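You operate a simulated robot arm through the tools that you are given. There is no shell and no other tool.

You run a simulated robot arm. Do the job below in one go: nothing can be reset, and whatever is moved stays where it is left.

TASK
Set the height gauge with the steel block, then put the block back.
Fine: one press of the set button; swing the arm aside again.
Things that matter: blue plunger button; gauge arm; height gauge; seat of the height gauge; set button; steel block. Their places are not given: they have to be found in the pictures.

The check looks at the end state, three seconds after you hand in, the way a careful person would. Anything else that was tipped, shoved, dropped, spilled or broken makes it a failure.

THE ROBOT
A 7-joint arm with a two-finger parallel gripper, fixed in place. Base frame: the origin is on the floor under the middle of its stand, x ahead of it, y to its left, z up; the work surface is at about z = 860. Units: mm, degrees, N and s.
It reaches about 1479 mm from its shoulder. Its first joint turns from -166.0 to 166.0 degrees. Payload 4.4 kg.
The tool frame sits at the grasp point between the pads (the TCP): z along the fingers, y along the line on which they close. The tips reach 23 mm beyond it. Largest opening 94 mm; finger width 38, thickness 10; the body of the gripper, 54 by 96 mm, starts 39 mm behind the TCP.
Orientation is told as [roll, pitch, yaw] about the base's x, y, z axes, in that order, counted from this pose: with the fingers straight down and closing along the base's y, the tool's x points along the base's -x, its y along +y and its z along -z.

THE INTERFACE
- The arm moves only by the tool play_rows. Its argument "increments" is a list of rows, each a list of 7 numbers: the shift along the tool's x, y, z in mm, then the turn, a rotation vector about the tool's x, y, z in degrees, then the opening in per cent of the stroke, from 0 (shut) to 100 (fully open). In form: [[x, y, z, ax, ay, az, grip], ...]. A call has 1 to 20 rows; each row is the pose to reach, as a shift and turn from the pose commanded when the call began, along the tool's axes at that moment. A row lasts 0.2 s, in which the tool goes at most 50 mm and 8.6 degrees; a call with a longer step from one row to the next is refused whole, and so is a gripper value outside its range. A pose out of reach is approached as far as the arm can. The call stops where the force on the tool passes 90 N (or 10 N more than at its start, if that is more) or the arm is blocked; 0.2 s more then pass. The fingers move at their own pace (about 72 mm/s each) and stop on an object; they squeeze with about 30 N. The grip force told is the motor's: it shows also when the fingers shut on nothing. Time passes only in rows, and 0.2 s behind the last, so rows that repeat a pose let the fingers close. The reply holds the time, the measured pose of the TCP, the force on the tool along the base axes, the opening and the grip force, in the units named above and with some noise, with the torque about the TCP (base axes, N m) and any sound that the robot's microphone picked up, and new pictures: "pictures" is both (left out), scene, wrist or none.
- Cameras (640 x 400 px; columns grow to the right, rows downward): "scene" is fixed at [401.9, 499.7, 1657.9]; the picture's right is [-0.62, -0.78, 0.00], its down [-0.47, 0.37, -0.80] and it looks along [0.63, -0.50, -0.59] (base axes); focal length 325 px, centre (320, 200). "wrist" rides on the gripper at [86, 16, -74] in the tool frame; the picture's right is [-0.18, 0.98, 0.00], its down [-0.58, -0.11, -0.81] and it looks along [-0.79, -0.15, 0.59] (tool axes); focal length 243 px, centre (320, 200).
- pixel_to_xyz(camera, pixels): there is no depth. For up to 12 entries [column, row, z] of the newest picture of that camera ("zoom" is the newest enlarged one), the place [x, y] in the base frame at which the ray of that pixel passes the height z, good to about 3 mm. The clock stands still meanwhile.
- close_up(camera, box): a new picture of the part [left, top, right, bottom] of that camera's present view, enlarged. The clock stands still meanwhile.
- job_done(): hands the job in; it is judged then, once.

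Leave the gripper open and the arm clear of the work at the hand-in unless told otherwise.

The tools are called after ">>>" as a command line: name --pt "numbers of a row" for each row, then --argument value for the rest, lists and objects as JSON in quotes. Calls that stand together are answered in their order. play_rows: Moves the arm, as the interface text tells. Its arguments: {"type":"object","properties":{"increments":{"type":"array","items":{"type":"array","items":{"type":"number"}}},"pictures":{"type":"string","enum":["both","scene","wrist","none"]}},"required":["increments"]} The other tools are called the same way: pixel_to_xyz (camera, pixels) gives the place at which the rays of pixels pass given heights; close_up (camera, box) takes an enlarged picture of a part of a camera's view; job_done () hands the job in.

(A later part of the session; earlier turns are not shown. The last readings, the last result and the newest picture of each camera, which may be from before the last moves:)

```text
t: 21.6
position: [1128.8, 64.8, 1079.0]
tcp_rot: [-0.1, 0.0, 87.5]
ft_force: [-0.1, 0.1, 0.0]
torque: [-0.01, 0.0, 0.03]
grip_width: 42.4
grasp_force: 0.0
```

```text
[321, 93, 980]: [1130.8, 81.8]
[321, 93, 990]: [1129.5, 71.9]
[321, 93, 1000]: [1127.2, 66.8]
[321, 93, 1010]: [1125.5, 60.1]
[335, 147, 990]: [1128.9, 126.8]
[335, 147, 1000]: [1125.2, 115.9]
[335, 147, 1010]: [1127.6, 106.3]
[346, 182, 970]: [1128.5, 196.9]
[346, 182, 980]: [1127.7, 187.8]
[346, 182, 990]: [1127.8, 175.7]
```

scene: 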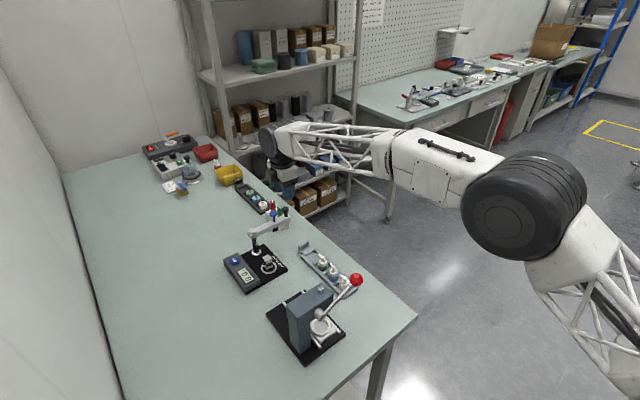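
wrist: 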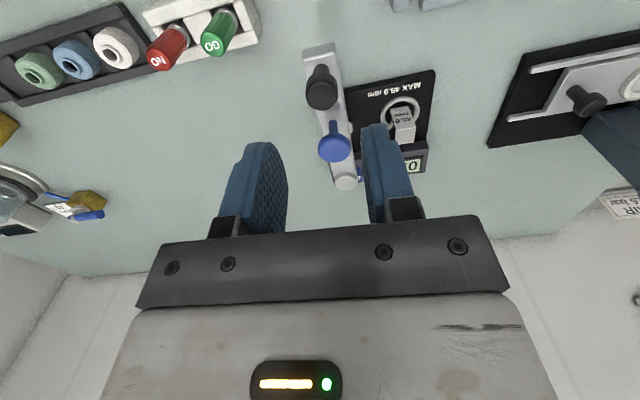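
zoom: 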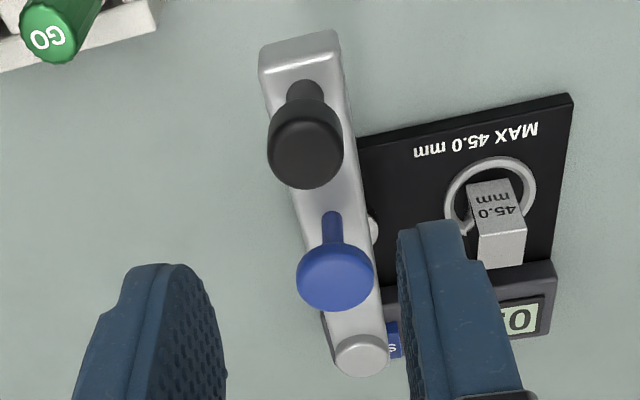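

The knob is at about (1128,66) with its top at z≈1001, the plunger at (1126.5,111), and the pivot at (1128,189.5). The arm points straight along -y and needs about a 90° swing to the seat. I'll lower the open fingers around the knob, tips staying above the arm bar.

>>> play_rows --pt "-1 1 20 0 0 0 45" --pt "-1 1 40 0 0 0 45" --pt "-1 1 55 0 0 0 45" --pt "-1 1 65 0 0 0 45" --pt "-1 1 72 0 0 0 45" --pt "-1 1 72 0 0 0 45"

>>> close_up --camera "wrist" --box '[220, 60, 420, 240]'

>>> close_up --camera "scene" --box '[235, 180, 315, 240]'

```text
t: 23.0
position: [1127.6, 65.9, 1008.5]
tcp_rot: [-0.1, 0.1, 87.4]
ft_force: [-0.7, -0.2, -0.4]
torque: [0.03, 0.0, 0.02]
grip_width: 42.3
grasp_force: 0.1
```

scene: 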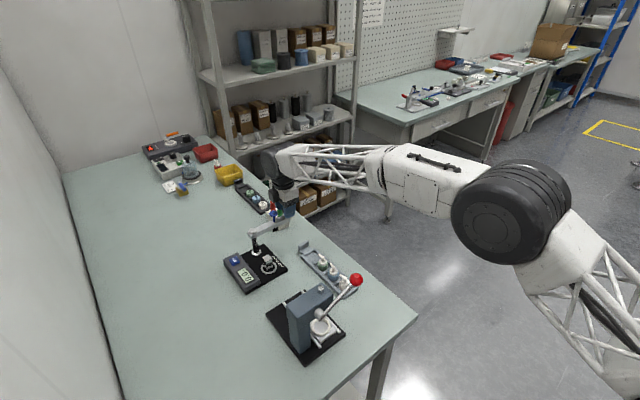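
wrist: 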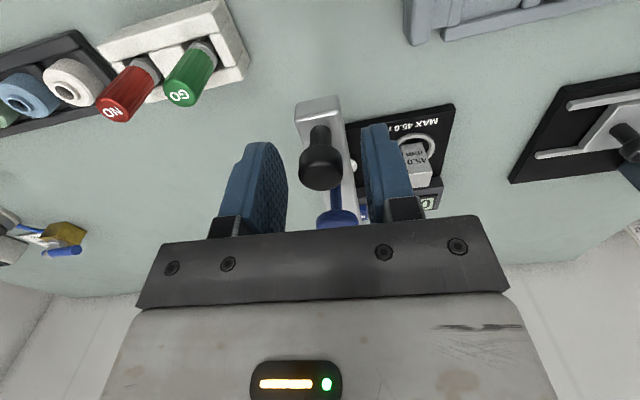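

```text
2.22 times, centred on (320, 150) of wrist
```

zoom: 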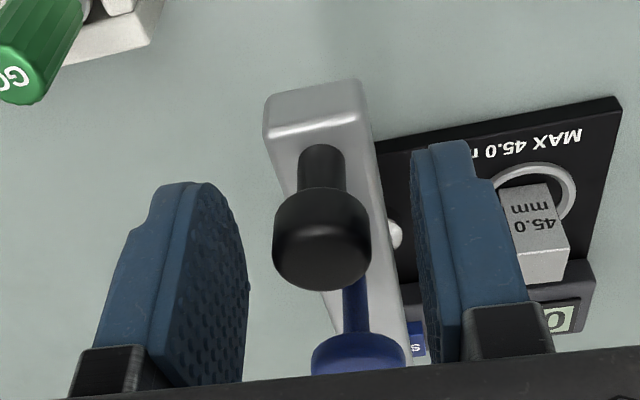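

```text
6.67 times, centred on (275, 210) of scene
```

zoom: 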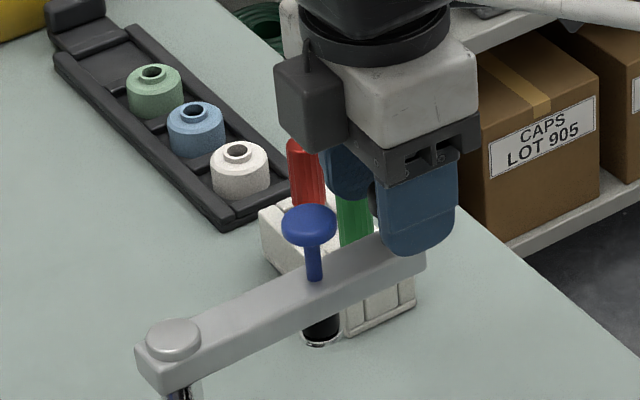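

The knob stands between the fingers at (322,160). I'll narrow the opening to about 25 mm so it is caged but not gripped.

>>> play_rows --pt "0 0 0 0 0 0 35" --pt "0 0 0 0 0 0 27" --pt "0 0 0 0 0 0 27" --pictures "wrist"

>>> close_up --camera "wrist" --box '[220, 60, 420, 240]'

```text
t: 23.8
position: [1128.7, 65.3, 1007.2]
tcp_rot: [0.1, 0.0, 87.6]
ft_force: [0.7, 0.5, 0.0]
torque: [0.02, 0.02, -0.04]
grip_width: 25.5
grasp_force: 0.1
```

wrist: 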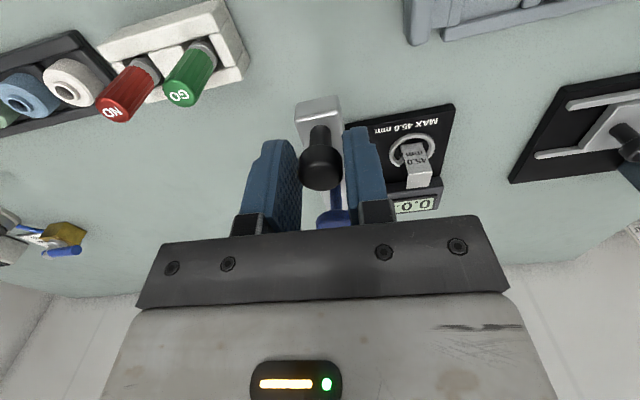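

```text
2.22 times, centred on (320, 150) of wrist
```

zoom: 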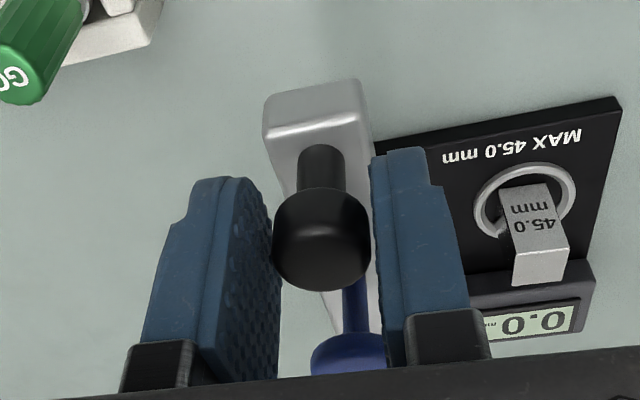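

The knob is caged with a small gap on each side. I'll start the swing with an 18° arc about the pivot, turning the tool in step, and check the force.

>>> play_rows --pt "0.11 6.46 0 0 0 3 27" --pt "-0.11 12.93 0 0 0 6 27" --pt "-1.58 25.77 0 0 0 12 27" --pt "-4.37 38.39 0 0 0 18 27" --pt "-4.37 38.39 0 0 0 18 27"

>>> close_up --camera "wrist" --box '[220, 60, 420, 240]'

```text
t: 25.0
position: [1091.9, 71.5, 1006.4]
tcp_rot: [-0.1, 0.0, 69.5]
ft_force: [0.4, 1.5, -0.3]
torque: [0.01, 0.02, -0.01]
grip_width: 25.6
grasp_force: 0.0
```

scene: 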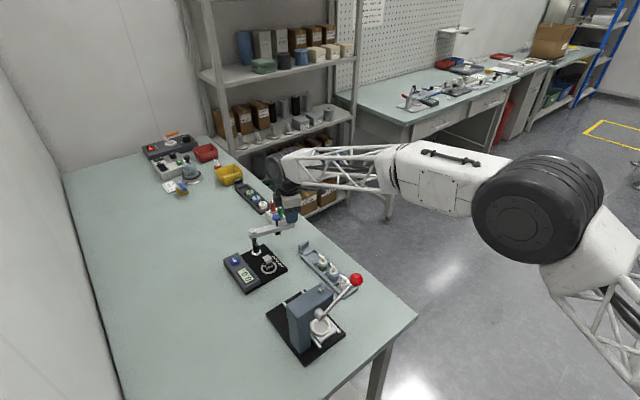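
wrist: 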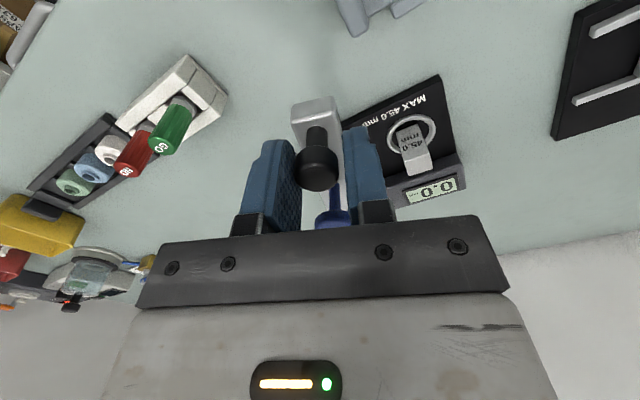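

```text
2.22 times, centred on (320, 150) of wrist
```

zoom: 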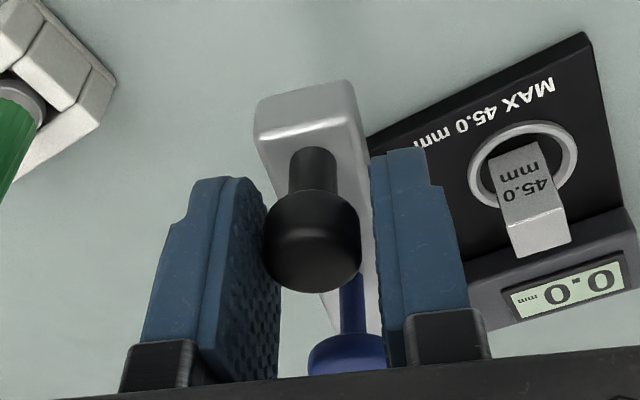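

The arm follows with almost no force. Before continuing, I need to check how tall the press near (310,310) is, since the wrist camera will swing out towards it.

>>> pixel_to_xyz --camera "scene" --pixels '[[268, 318, 866], [312, 362, 866], [345, 330, 866], [296, 292, 866], [302, 320, 980], [302, 320, 1000], [292, 302, 980], [325, 292, 980], [356, 280, 980], [356, 280, 1020], [322, 332, 980]]'

>>> pixel_to_xyz --camera "wrist" --pixels '[[555, 130, 866], [590, 10, 866]]'

>>> close_up --camera "scene" --box '[255, 260, 375, 370]'

```text
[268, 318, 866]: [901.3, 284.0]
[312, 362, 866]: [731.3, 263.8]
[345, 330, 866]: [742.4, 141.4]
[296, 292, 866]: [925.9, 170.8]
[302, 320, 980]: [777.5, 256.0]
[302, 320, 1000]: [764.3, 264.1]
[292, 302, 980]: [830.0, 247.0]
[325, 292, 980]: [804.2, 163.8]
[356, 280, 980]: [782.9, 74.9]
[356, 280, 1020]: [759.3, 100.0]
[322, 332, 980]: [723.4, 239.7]
```

```text
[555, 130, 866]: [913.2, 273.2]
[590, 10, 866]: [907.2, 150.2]
```

```text
3.64 times, centred on (315, 315) of scene
```

zoom: 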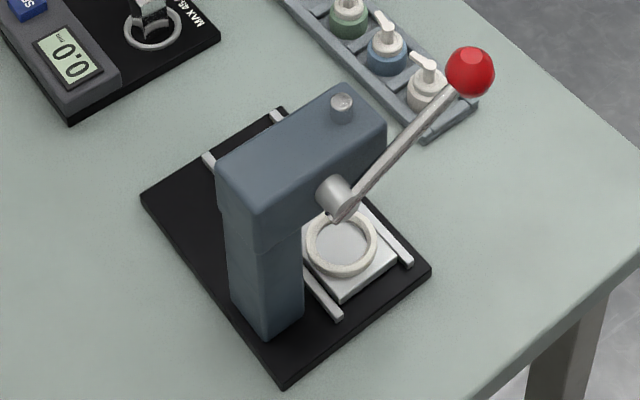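

The press body sits at x below about 850 with its top at about z=1000, so the camera, which will end near (918,206,1081), stays clear. I'll continue the swing by another 60°.

>>> play_rows --pt "-0.11 12.93 0 0 0 6 27" --pt "-1.58 25.77 0 0 0 12 27" --pt "-4.37 38.39 0 0 0 18 27" --pt "-8.48 50.65 0 0 0 24 27" --pt "-13.84 62.41 0 0 0 30 27" --pt "-20.4 73.55 0 0 0 36 27" --pt "-28.09 83.94 0 0 0 42 27" --pt "-36.82 93.47 0 0 0 48 27" --pt "-46.5 102.04 0 0 0 54 27" --pt "-57.03 109.54 0 0 0 60 27" --pt "-57.03 109.54 0 0 0 60 27"

>>> close_up --camera "wrist" --box '[220, 60, 420, 240]'

>>> close_up --camera "scene" --box '[215, 200, 325, 300]'

```text
t: 27.4
position: [1006.9, 164.4, 1007.6]
tcp_rot: [0.0, 0.0, 9.4]
ft_force: [0.4, 0.9, -0.2]
torque: [0.0, 0.01, -0.02]
grip_width: 25.4
grasp_force: 0.1
```

scene: 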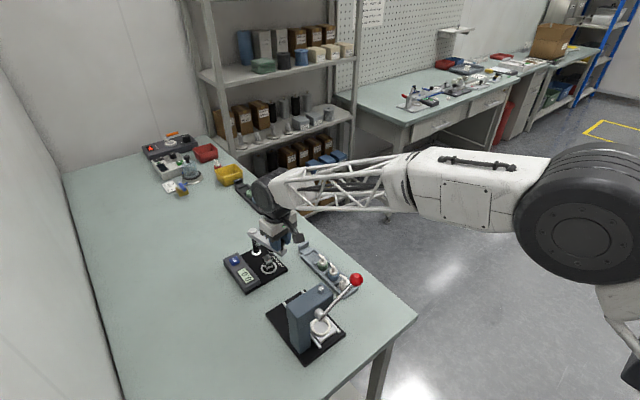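
wrist: 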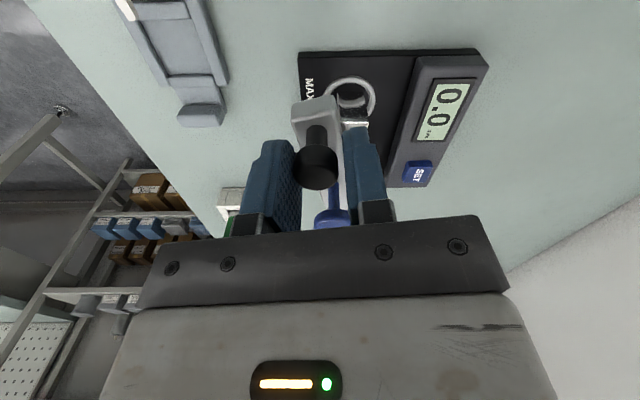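

```text
2.22 times, centred on (320, 150) of wrist
```

zoom: 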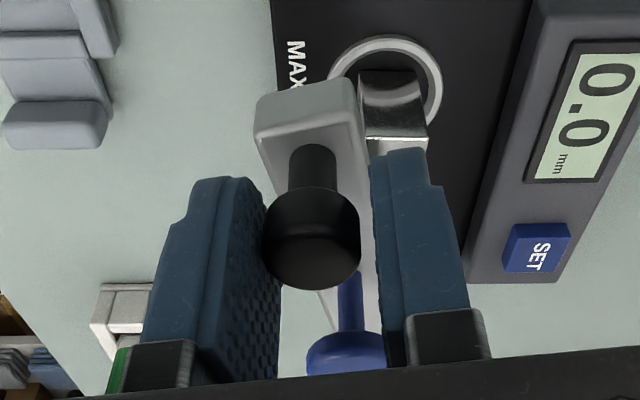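

```text
4.00 times, centred on (270, 250) of scene
```

zoom: 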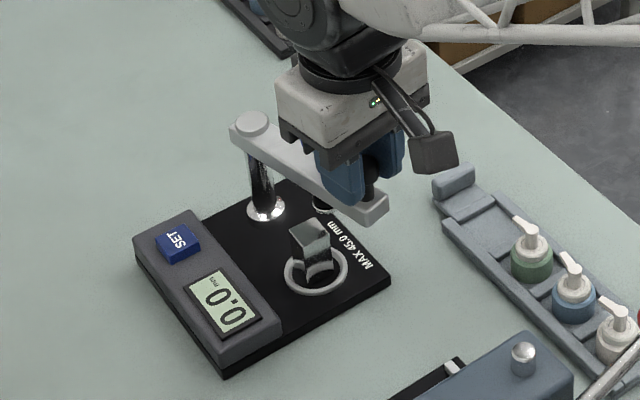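

The arm is 78° round and the block stands just ahead of it, with no contact force. I'll go on in smaller steps, checking that the plunger foot clears the block.

>>> play_rows --pt "0.11 6.46 0 0 0 3 27" --pt "-0.11 12.93 0 0 0 6 27" --pt "-0.11 12.93 0 0 0 6 27"

>>> close_up --camera "wrist" --box '[260, 60, 420, 160]'

>>> close_up --camera "scene" --box '[235, 220, 305, 280]'

```text
t: 28.2
position: [1005.3, 178.1, 1007.9]
tcp_rot: [0.0, 0.0, 3.6]
ft_force: [0.1, 1.0, 0.2]
torque: [0.0, 0.03, -0.03]
grip_width: 25.5
grasp_force: 0.3
```

scene: 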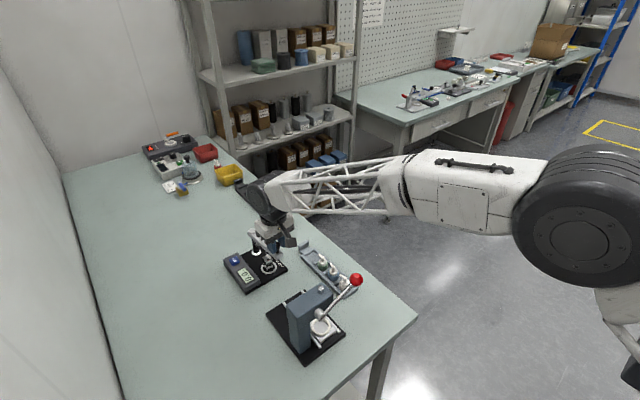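
wrist: 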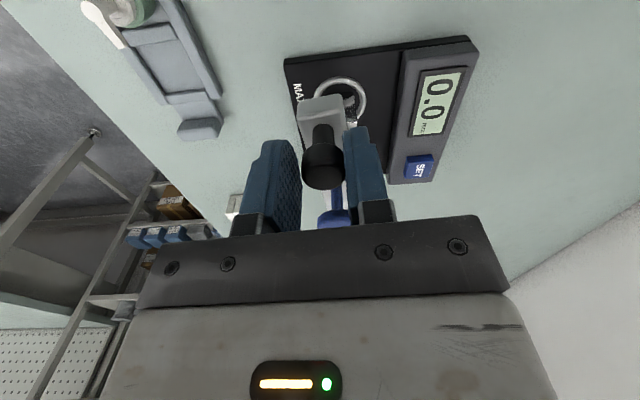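

```text
4.00 times, centred on (340, 110) of wrist
```

zoom: 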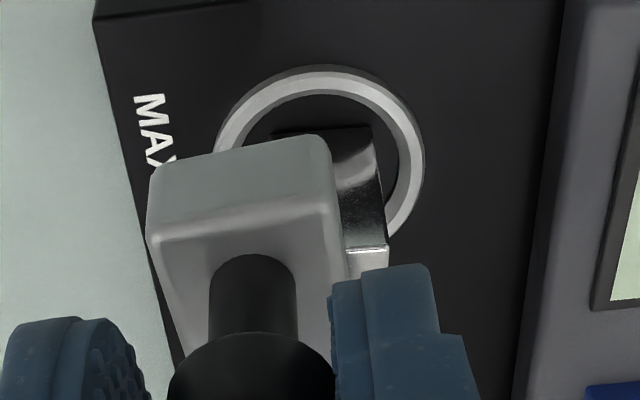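

```text
6.67 times, centred on (270, 250) of scene
```

zoom: 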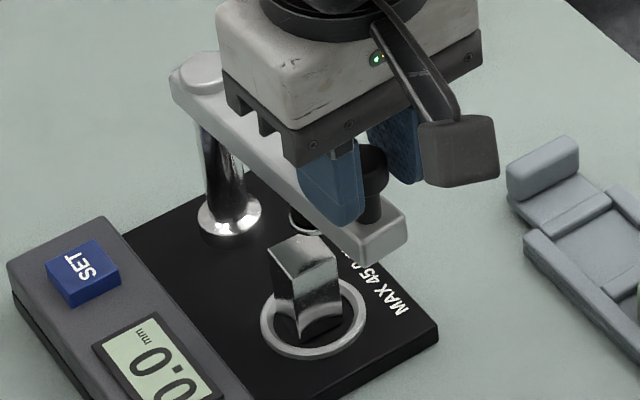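

I'll check the height of the plunger foot's rim, seen at about (267.8,254) in the scene, against the block's top at z≈915.

>>> pixel_to_xyz --camera "scene" --pixels '[[267.8, 253.5, 910], [267.8, 253.5, 920], [267.8, 253.5, 930], [267.8, 253.5, 940], [267.5, 257.5, 915], [266.5, 256.5, 915]]'

>>> close_up --camera "scene" --box '[254, 240, 286, 270]'

```text
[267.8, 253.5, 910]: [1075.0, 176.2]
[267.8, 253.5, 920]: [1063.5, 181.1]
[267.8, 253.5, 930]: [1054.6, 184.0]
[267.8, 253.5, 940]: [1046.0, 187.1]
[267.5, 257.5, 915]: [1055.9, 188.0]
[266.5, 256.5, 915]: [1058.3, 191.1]
```

```text
13.33 times, centred on (270, 255) of scene
```

zoom: 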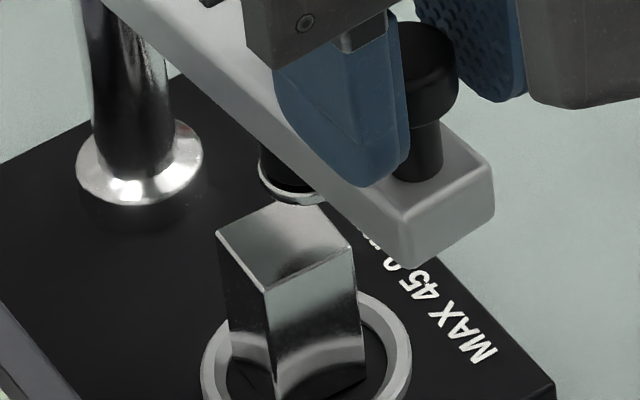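

The foot's rim is at z≈930, about 15 mm above the block, so it passes over. I'll bring the arm the last 7.5° over the seat.

>>> play_rows --pt "0.11 6.46 0 0 0 3 27" --pt "-0.11 12.93 0 0 0 6 27" --pt "-0.35 16.15 0 0 0 7.5 27" --pt "-0.35 16.15 0 0 0 7.5 27"

>>> close_up --camera "wrist" --box '[260, 60, 420, 160]'

>>> close_up --camera "scene" --box '[235, 220, 305, 280]'

```text
t: 29.2
position: [1006.0, 192.9, 1008.7]
tcp_rot: [0.0, 0.0, -4.0]
ft_force: [1.6, -4.5, -0.8]
torque: [-0.02, -0.02, 0.05]
grip_width: 27.2
grasp_force: 1.9
```

scene: 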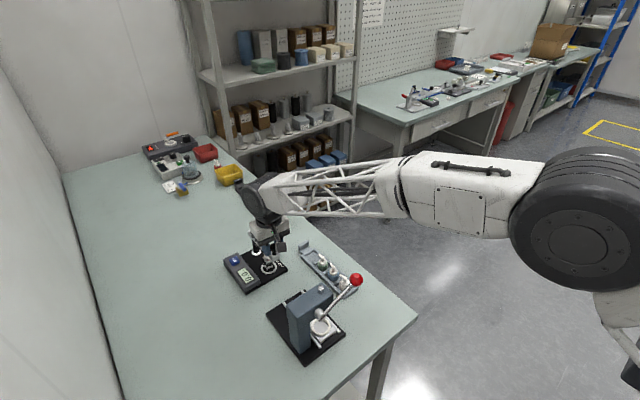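
wrist: 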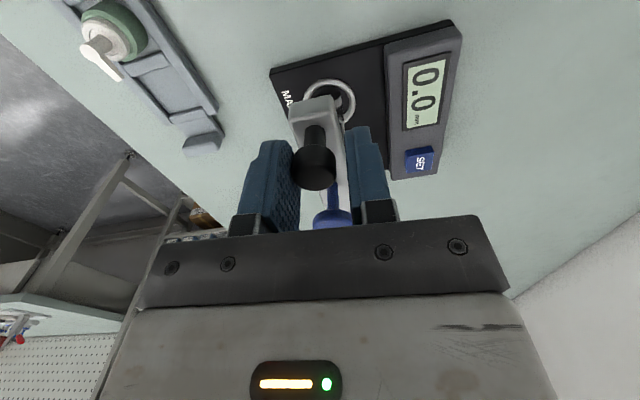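

```text
4.00 times, centred on (340, 110) of wrist
```

zoom: 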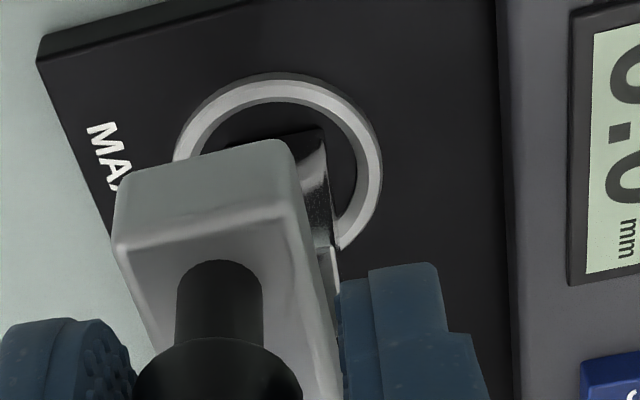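

```text
6.67 times, centred on (270, 250) of scene
```

zoom: 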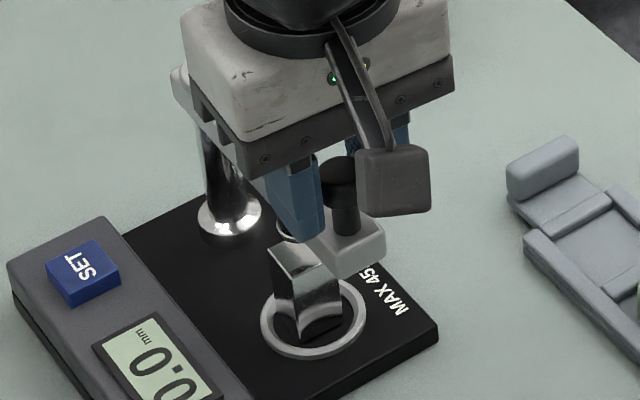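

The force rose to 4.5 N and the knob pushed the trailing finger back, so the arm has probably met its stop over the seat. I'll open a little, rise, and look.

>>> play_rows --pt "0 0 0 0 0 0 40" --pt "0 0 0 0 0 0 45" --pt "0 0 -20 0 0 0 45" --pt "0 0 -50 0 0 0 45" --pt "0 0 -80 0 0 0 45" --pt "20 0 -120 0 0 0 45" --pt "20 0 -120 0 0 0 45"

>>> close_up --camera "wrist" --box '[250, 0, 410, 200]'

>>> close_up --camera "scene" --box '[225, 210, 305, 290]'

```text
t: 30.8
position: [982.8, 193.0, 1126.8]
tcp_rot: [0.0, 0.0, -4.0]
ft_force: [0.8, -0.6, -0.7]
torque: [0.04, 0.05, 0.01]
grip_width: 42.4
grasp_force: 0.1
```

scene: 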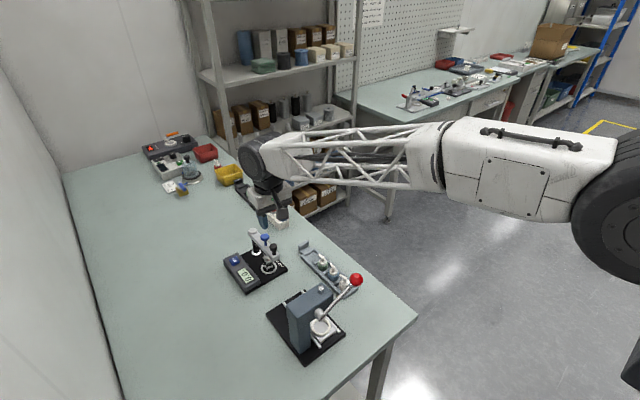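
wrist: 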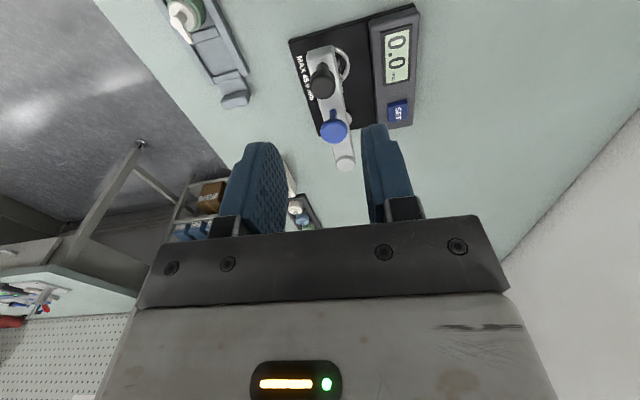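

```text
2.00 times, centred on (330, 100) of wrist
```

zoom: 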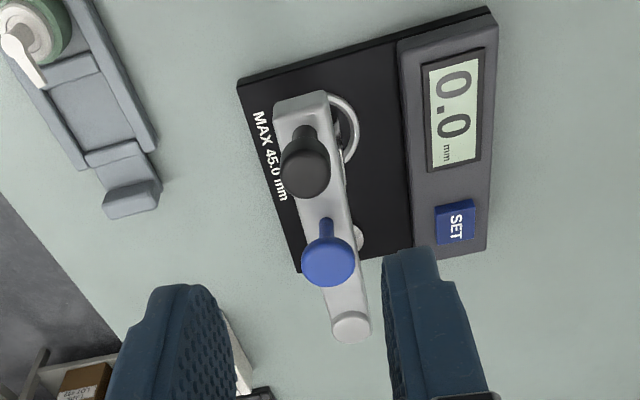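

```text
5.00 times, centred on (265, 250) of scene
```

zoom: 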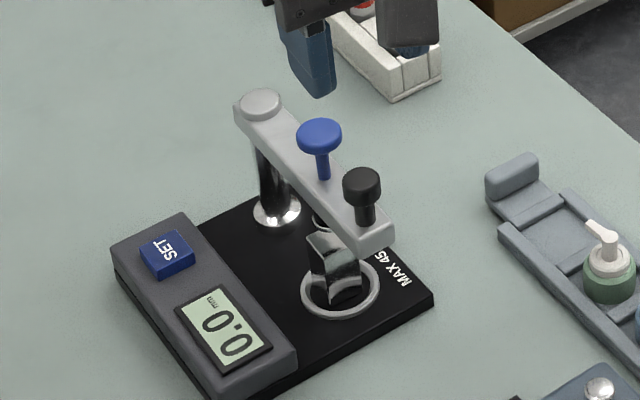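

The arm now stands over the seat and the block remains in place. I'll measure the plunger and knob positions here.

>>> pixel_to_xyz --camera "wrist" --pixels '[[333.5, 132, 1005], [333.5, 132, 1000], [323, 87, 1001], [345, 164, 978], [397, 108, 892], [397, 108, 897]]'

>>> pixel_to_xyz --camera "scene" --pixels '[[264.8, 236.5, 1005], [264.8, 236.5, 1000], [273.2, 246, 1001], [253, 230, 978], [234, 258, 892], [234, 258, 897]]'

>>> close_up --camera "scene" --box '[250, 225, 290, 275]'

```text
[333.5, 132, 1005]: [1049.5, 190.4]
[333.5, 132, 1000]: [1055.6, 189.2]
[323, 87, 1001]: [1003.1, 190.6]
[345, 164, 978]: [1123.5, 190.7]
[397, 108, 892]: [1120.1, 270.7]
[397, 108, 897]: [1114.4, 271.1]
```

```text
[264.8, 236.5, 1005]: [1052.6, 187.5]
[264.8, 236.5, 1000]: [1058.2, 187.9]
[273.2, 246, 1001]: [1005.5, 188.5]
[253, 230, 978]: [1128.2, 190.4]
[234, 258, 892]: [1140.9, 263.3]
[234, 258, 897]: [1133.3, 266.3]
```

```text
8.00 times, centred on (270, 250) of scene
```

zoom: 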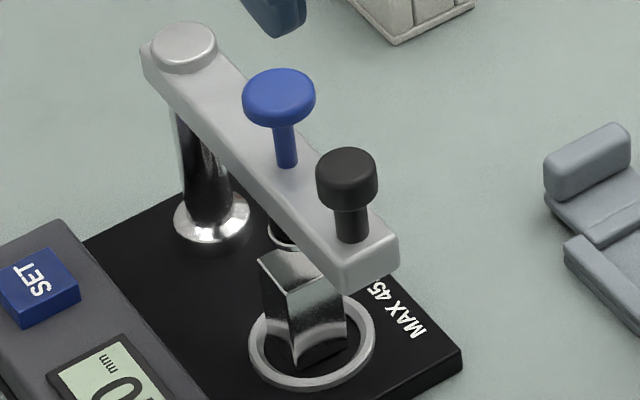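

The plunger is at about (1050.5,189.5) with its top at z≈1005. I'll close the fingers and bring the closed tips above it, stopping about 10 mm short.

>>> play_rows --pt "-22 0 0 0 0 0 0" --pt "-44 0 0 0 0 0 0" --pt "-66.2 0 0 0 0 0 0" --pt "-66.2 0 30 0 0 0 0" --pt "-66.2 0 60 0 0 0 0" --pt "-66.2 0 80 0 0 0 0" --pt "-66.2 0 88 0 0 0 0" --pt "-66.2 0 88 0 0 0 0"

>>> close_up --camera "scene" --box '[225, 200, 305, 290]'

>>> close_up --camera "wrist" --box '[240, 60, 400, 240]'

```text
t: 32.6
position: [1051.1, 189.4, 1039.6]
tcp_rot: [0.1, -0.1, -4.0]
ft_force: [-0.3, 0.4, 0.1]
torque: [0.02, -0.01, 0.03]
grip_width: 0.1
grasp_force: 29.9
```

scene: 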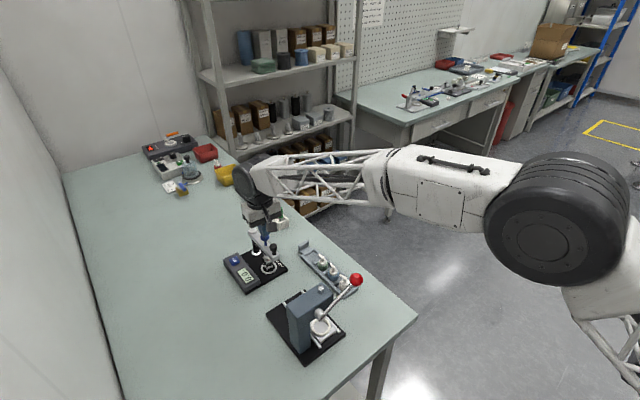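
wrist: 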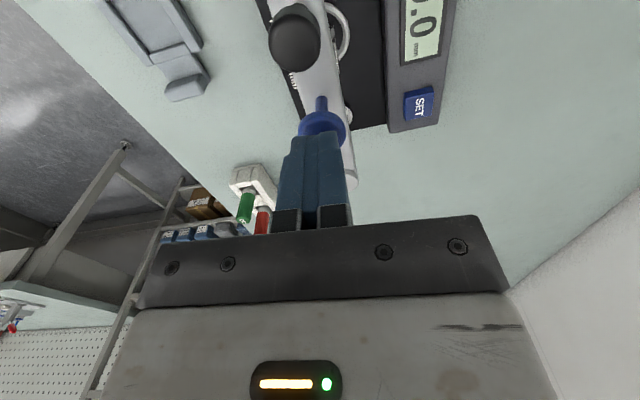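

```text
4.44 times, centred on (265, 245) of scene
```

zoom: 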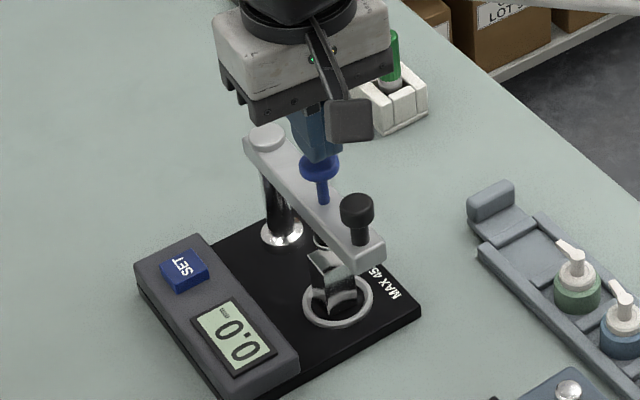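

```text
2.22 times, centred on (320, 150) of wrist
```

zoom: 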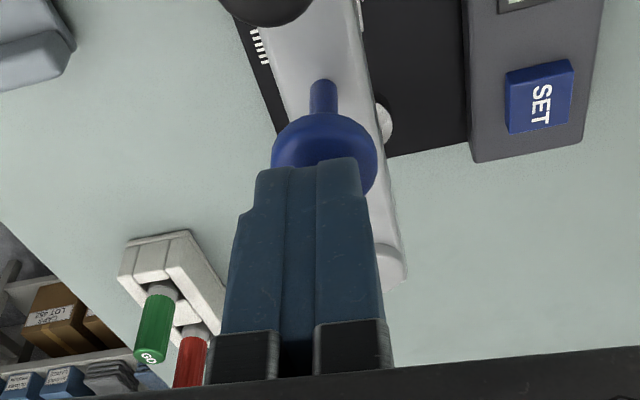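

The closed tips are centred above the blue plunger. I'll lower gently, about 14 mm, and read the force and the display.

>>> play_rows --pt "0 0 4 0 0 0 0" --pt "0 0 8 0 0 0 0" --pt "0 0 10 0 0 0 0" --pt "0 0 12 0 0 0 0" --pt "0 0 14 0 0 0 0" --pt "0 0 14 0 0 0 0"

>>> close_up --camera "scene" --box '[225, 210, 305, 290]'

```text
t: 34.0
position: [1051.4, 189.2, 1025.4]
tcp_rot: [0.0, 0.1, -3.9]
ft_force: [0.5, 0.8, 0.6]
torque: [0.01, -0.02, 0.03]
grip_width: 0.0
grasp_force: 30.0
```

scene: 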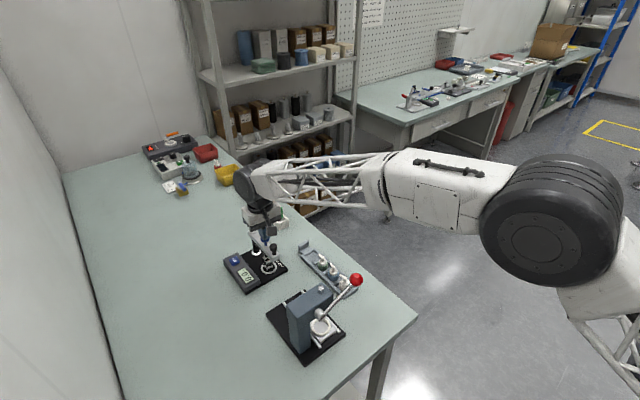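
wrist: 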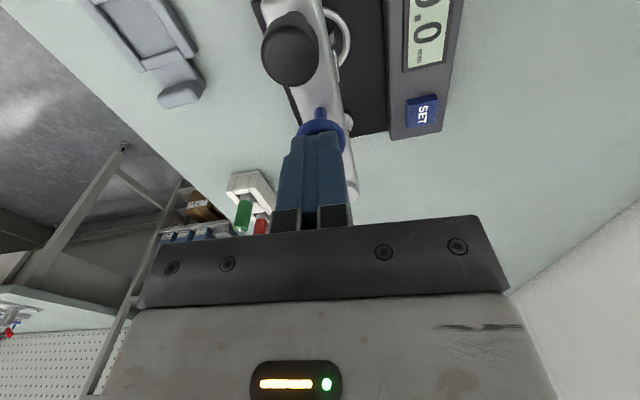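

```text
5.00 times, centred on (265, 250) of scene
```

zoom: 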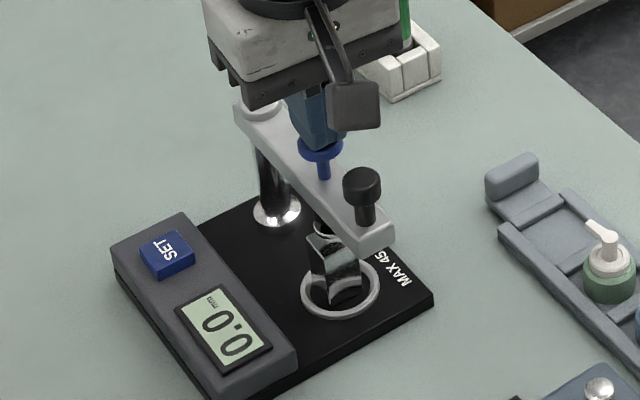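

Little force yet, with the tips just meeting the plunger cap at z≈1002. I'll keep pressing in small steps.

>>> play_rows --pt "0 0 1.5 0 0 0 0" --pt "0 0 3 0 0 0 0" --pt "0 0 4.5 0 0 0 0" --pt "0 0 6 0 0 0 0" --pt "0 0 6 0 0 0 0"

>>> close_up --camera "scene" --box '[225, 210, 305, 290]'

```text
t: 35.2
position: [1051.7, 189.3, 1020.6]
tcp_rot: [0.0, 0.0, -4.0]
ft_force: [1.2, -0.5, 1.6]
torque: [0.03, -0.04, -0.01]
grip_width: 0.1
grasp_force: 29.9
```

scene: 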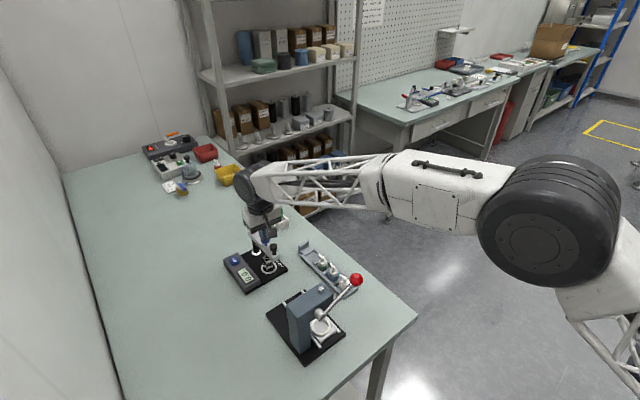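
wrist: 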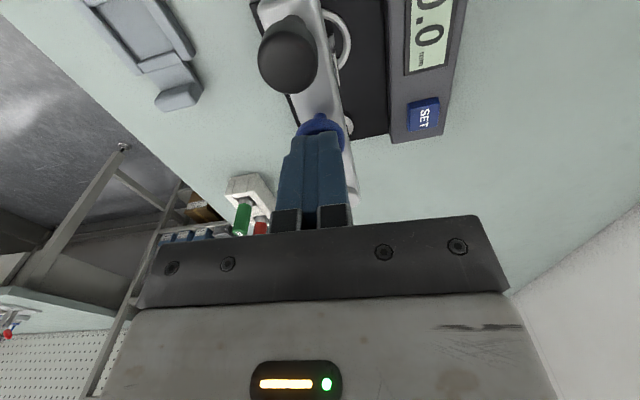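

```text
5.00 times, centred on (265, 250) of scene
```

zoom: 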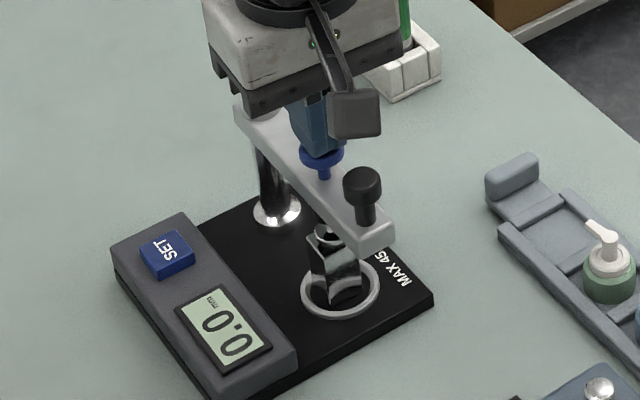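

The plunger is moving down freely, with its foot now closing on the block's top at about (325,232) in the enlargement. I'll continue until it touches.

>>> play_rows --pt "0 0 1.5 0 0 0 0" --pt "0 0 3 0 0 0 0" --pt "0 0 4 0 0 0 0" --pt "0 0 5 0 0 0 0" --pt "0 0 5 0 0 0 0"

>>> close_up --camera "scene" --box '[225, 210, 305, 290]'

```text
t: 36.4
position: [1049.4, 189.8, 1014.3]
tcp_rot: [-0.1, 0.0, -4.0]
ft_force: [2.1, -0.7, 2.0]
torque: [0.01, -0.03, 0.03]
grip_width: 0.0
grasp_force: 30.1
```

scene: 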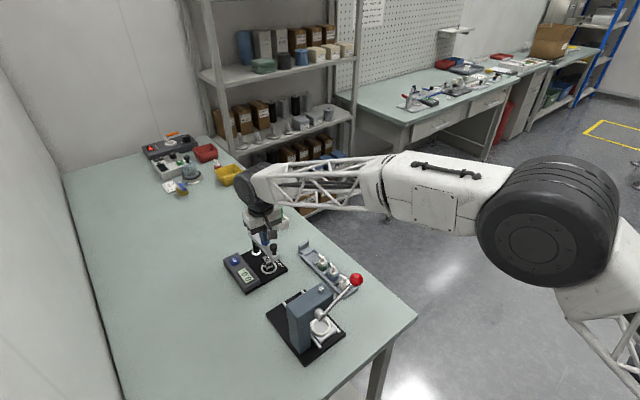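
wrist: 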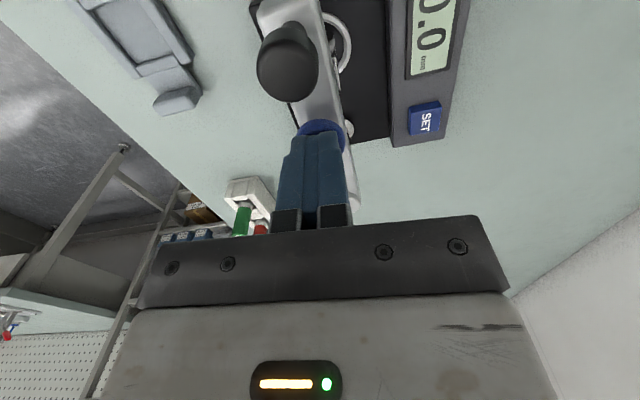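

```text
5.00 times, centred on (265, 250) of scene
```

zoom: 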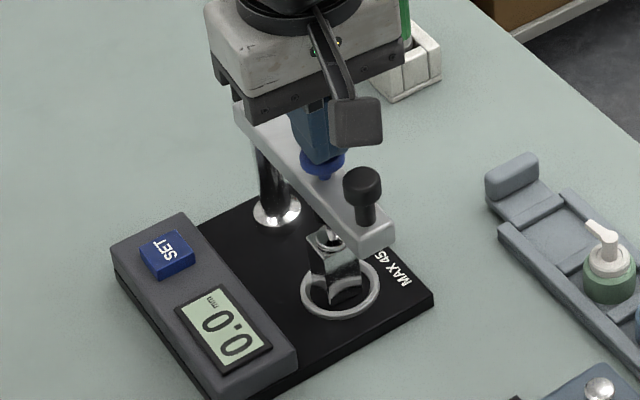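

The foot is almost on the block. I'll use finer steps to find the contact.

>>> play_rows --pt "0 0 0.7 0 0 0 0" --pt "0 0 1.4 0 0 0 0" --pt "0 0 2.1 0 0 0 0" --pt "0 0 2.8 0 0 0 0" --pictures "scene"

>>> close_up --camera "scene" --box '[225, 210, 305, 290]'

```text
t: 37.4
position: [1051.5, 190.6, 1013.0]
tcp_rot: [0.0, -0.1, -4.1]
ft_force: [1.8, 0.4, 3.5]
torque: [-0.01, 0.01, 0.0]
grip_width: 0.0
grasp_force: 29.6
```

scene: 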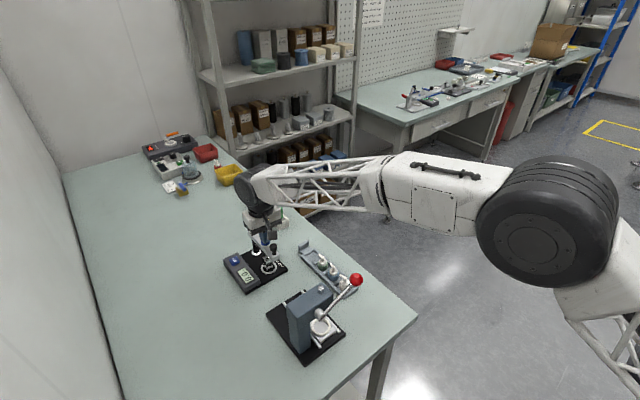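

```text
5.00 times, centred on (265, 250) of scene
```

zoom: 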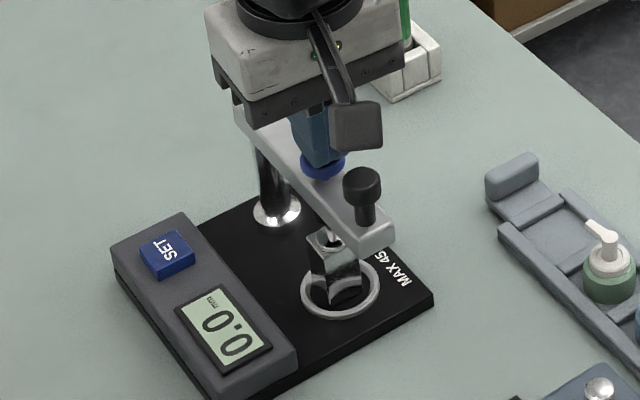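

Force is 3.5 N and rising slowly. I'll go a little further to reach firm contact.

>>> play_rows --pt "0 0 0.7 0 0 0 0" --pt "0 0 1.4 0 0 0 0" --pt "0 0 2.1 0 0 0 0" --pt "0 0 2.1 0 0 0 0" --pictures "scene"

>>> close_up --camera "scene" --box '[225, 210, 305, 290]'

```text
t: 38.4
position: [1051.7, 189.9, 1009.1]
tcp_rot: [0.0, 0.0, -4.0]
ft_force: [-1.9, -0.6, 3.1]
torque: [-0.1, 0.04, -0.03]
grip_width: 0.0
grasp_force: 30.0
heard: click
```

scene: 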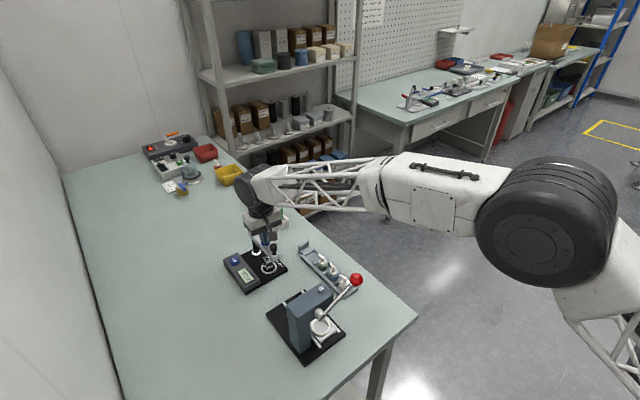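

```text
5.00 times, centred on (265, 250) of scene
```

zoom: 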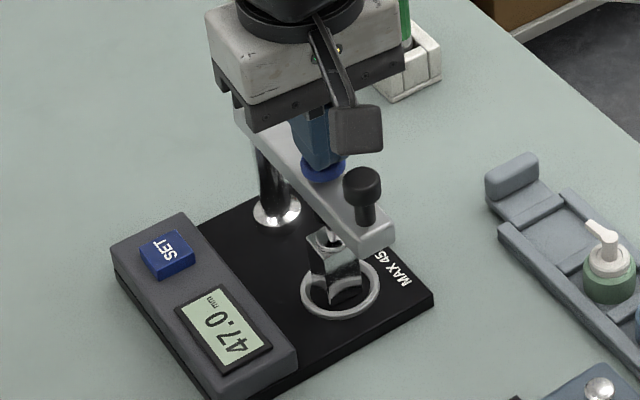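

A click was heard and the display now reads 47.0 mm with the 45.0 mm block, so the gauge is off and needs setting. I'll enlarge the display, then lift off the plunger and see whether the reading holds.

>>> close_up --camera "scene" --box '[225, 245, 285, 285]'

>>> play_rows --pt "0 0 -5 0 0 0 0" --pt "0 0 -10 0 0 0 0" --pt "0 0 -20 0 0 0 0" --pt "0 0 -30 0 0 0 0" --pt "0 0 -30 0 0 0 0"

>>> close_up --camera "scene" --box '[225, 210, 305, 290]'

```text
10.00 times, centred on (255, 265) of scene
```

zoom: 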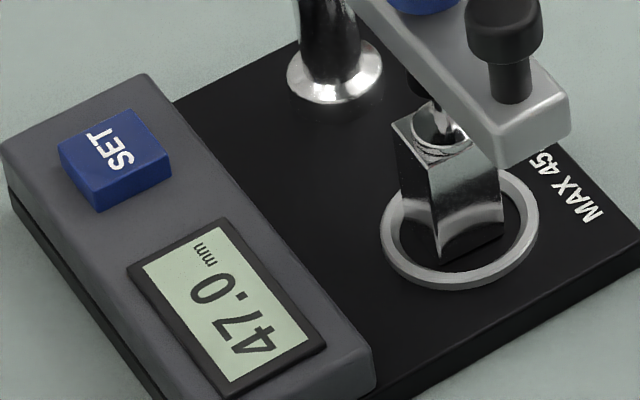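

```text
t: 39.6
position: [1050.5, 190.3, 1040.5]
tcp_rot: [0.1, 0.0, -4.0]
ft_force: [0.2, 0.1, 0.1]
torque: [-0.01, 0.01, 0.04]
grip_width: 0.2
grasp_force: 30.0
```

scene: 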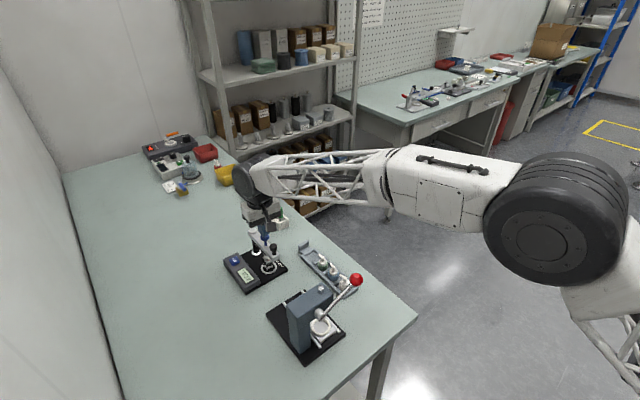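
wrist: 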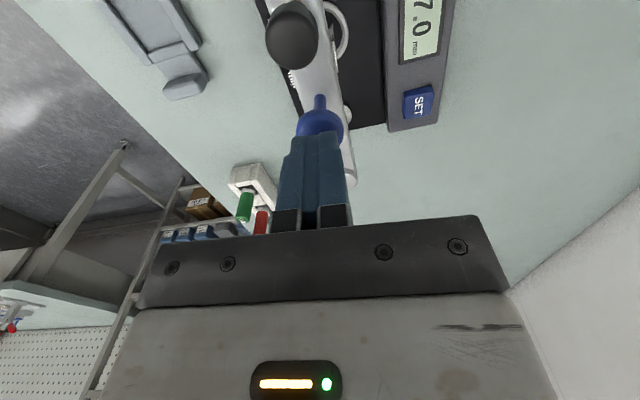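

```text
5.00 times, centred on (265, 250) of scene
```

zoom: 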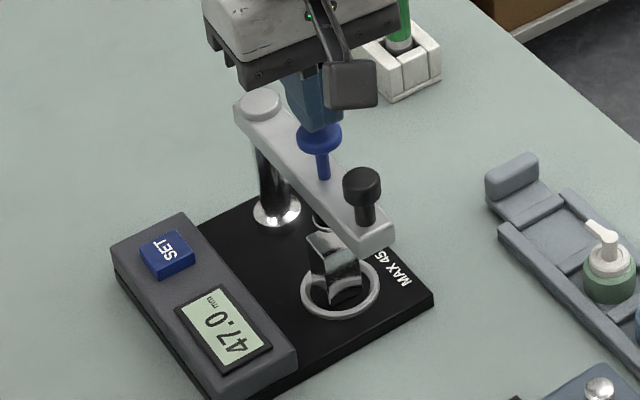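

The plunger sprang back and the reading holds at 47.0. Next is one press of SET: I'll rise, move over the SET button, and refine its position from above.

>>> play_rows --pt "0 0 -30 0 0 0 0" --pt "0 0 -60 0 0 0 0" --pt "-17.2 21.4 -60 0 0 -0.4 0" --pt "-34.4 42.8 -60 0 0 -0.8 0" --pt "-51.5 64.1 -60 0 0 -1.2 0" --pt "-68.7 85.5 -60 0 0 -1.5 0" --pt "-68.7 85.5 -60 0 0 -1.5 0"

>>> close_up --camera "wrist" --box '[240, 0, 400, 100]'

```text
t: 41.2
position: [1125.1, 271.2, 1099.2]
tcp_rot: [0.0, 0.0, -2.4]
ft_force: [-0.4, 0.5, 0.0]
torque: [-0.03, -0.02, 0.02]
grip_width: 0.0
grasp_force: 29.6
```

scene: 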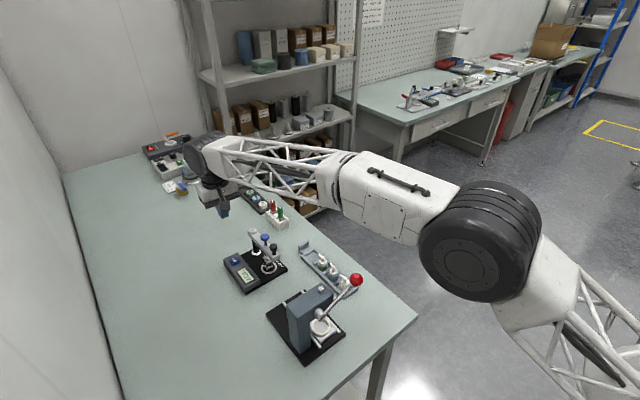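
wrist: 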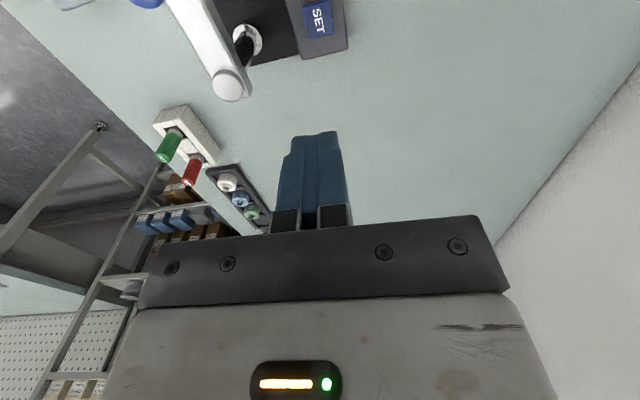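

```text
4.00 times, centred on (320, 50) of wrist
```

zoom: 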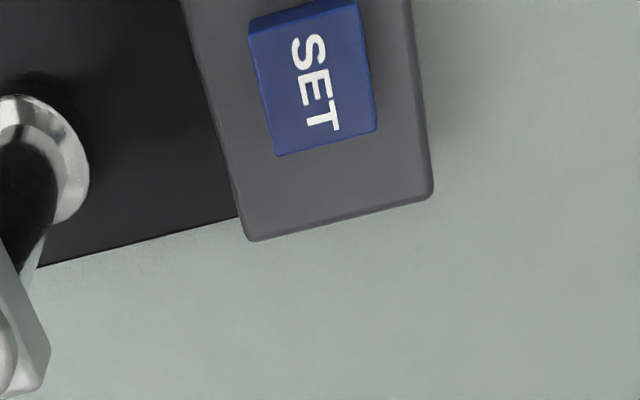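

SET's top face is centred at about (319,21). I'll convert that from both cameras.

>>> pixel_to_xyz --camera "wrist" --pixels '[[319.3, 20.8, 888], [319.3, 20.8, 893], [319.3, 20.8, 898], [304, 9, 893], [330, 2, 893], [333.5, 32.5, 893], [309.5, 39, 893]]'

>>> close_up --camera "scene" --box '[217, 240, 267, 290]'

>>> pixel_to_xyz --camera "scene" --pixels '[[234.2, 260.2, 888], [234.2, 260.2, 893], [234.2, 260.2, 898]]'

```text
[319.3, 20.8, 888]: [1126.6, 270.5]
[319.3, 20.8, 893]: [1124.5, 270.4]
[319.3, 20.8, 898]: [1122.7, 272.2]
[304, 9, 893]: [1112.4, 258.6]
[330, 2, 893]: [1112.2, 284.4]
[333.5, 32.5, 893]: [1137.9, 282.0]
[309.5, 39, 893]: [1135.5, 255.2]
```

```text
8.00 times, centred on (242, 265) of scene
```

zoom: 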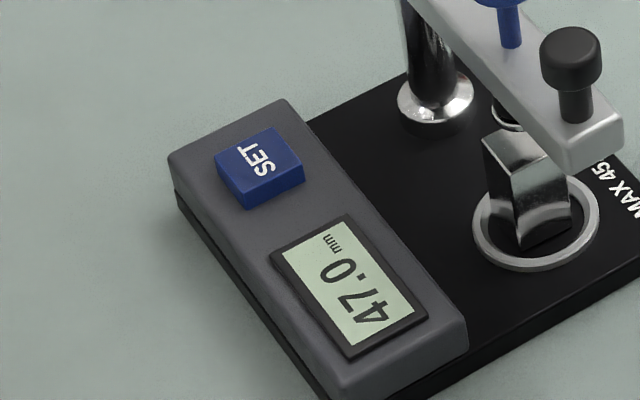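

```text
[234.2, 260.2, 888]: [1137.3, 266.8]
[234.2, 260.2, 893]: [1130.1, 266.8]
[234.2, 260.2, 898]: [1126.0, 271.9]
```

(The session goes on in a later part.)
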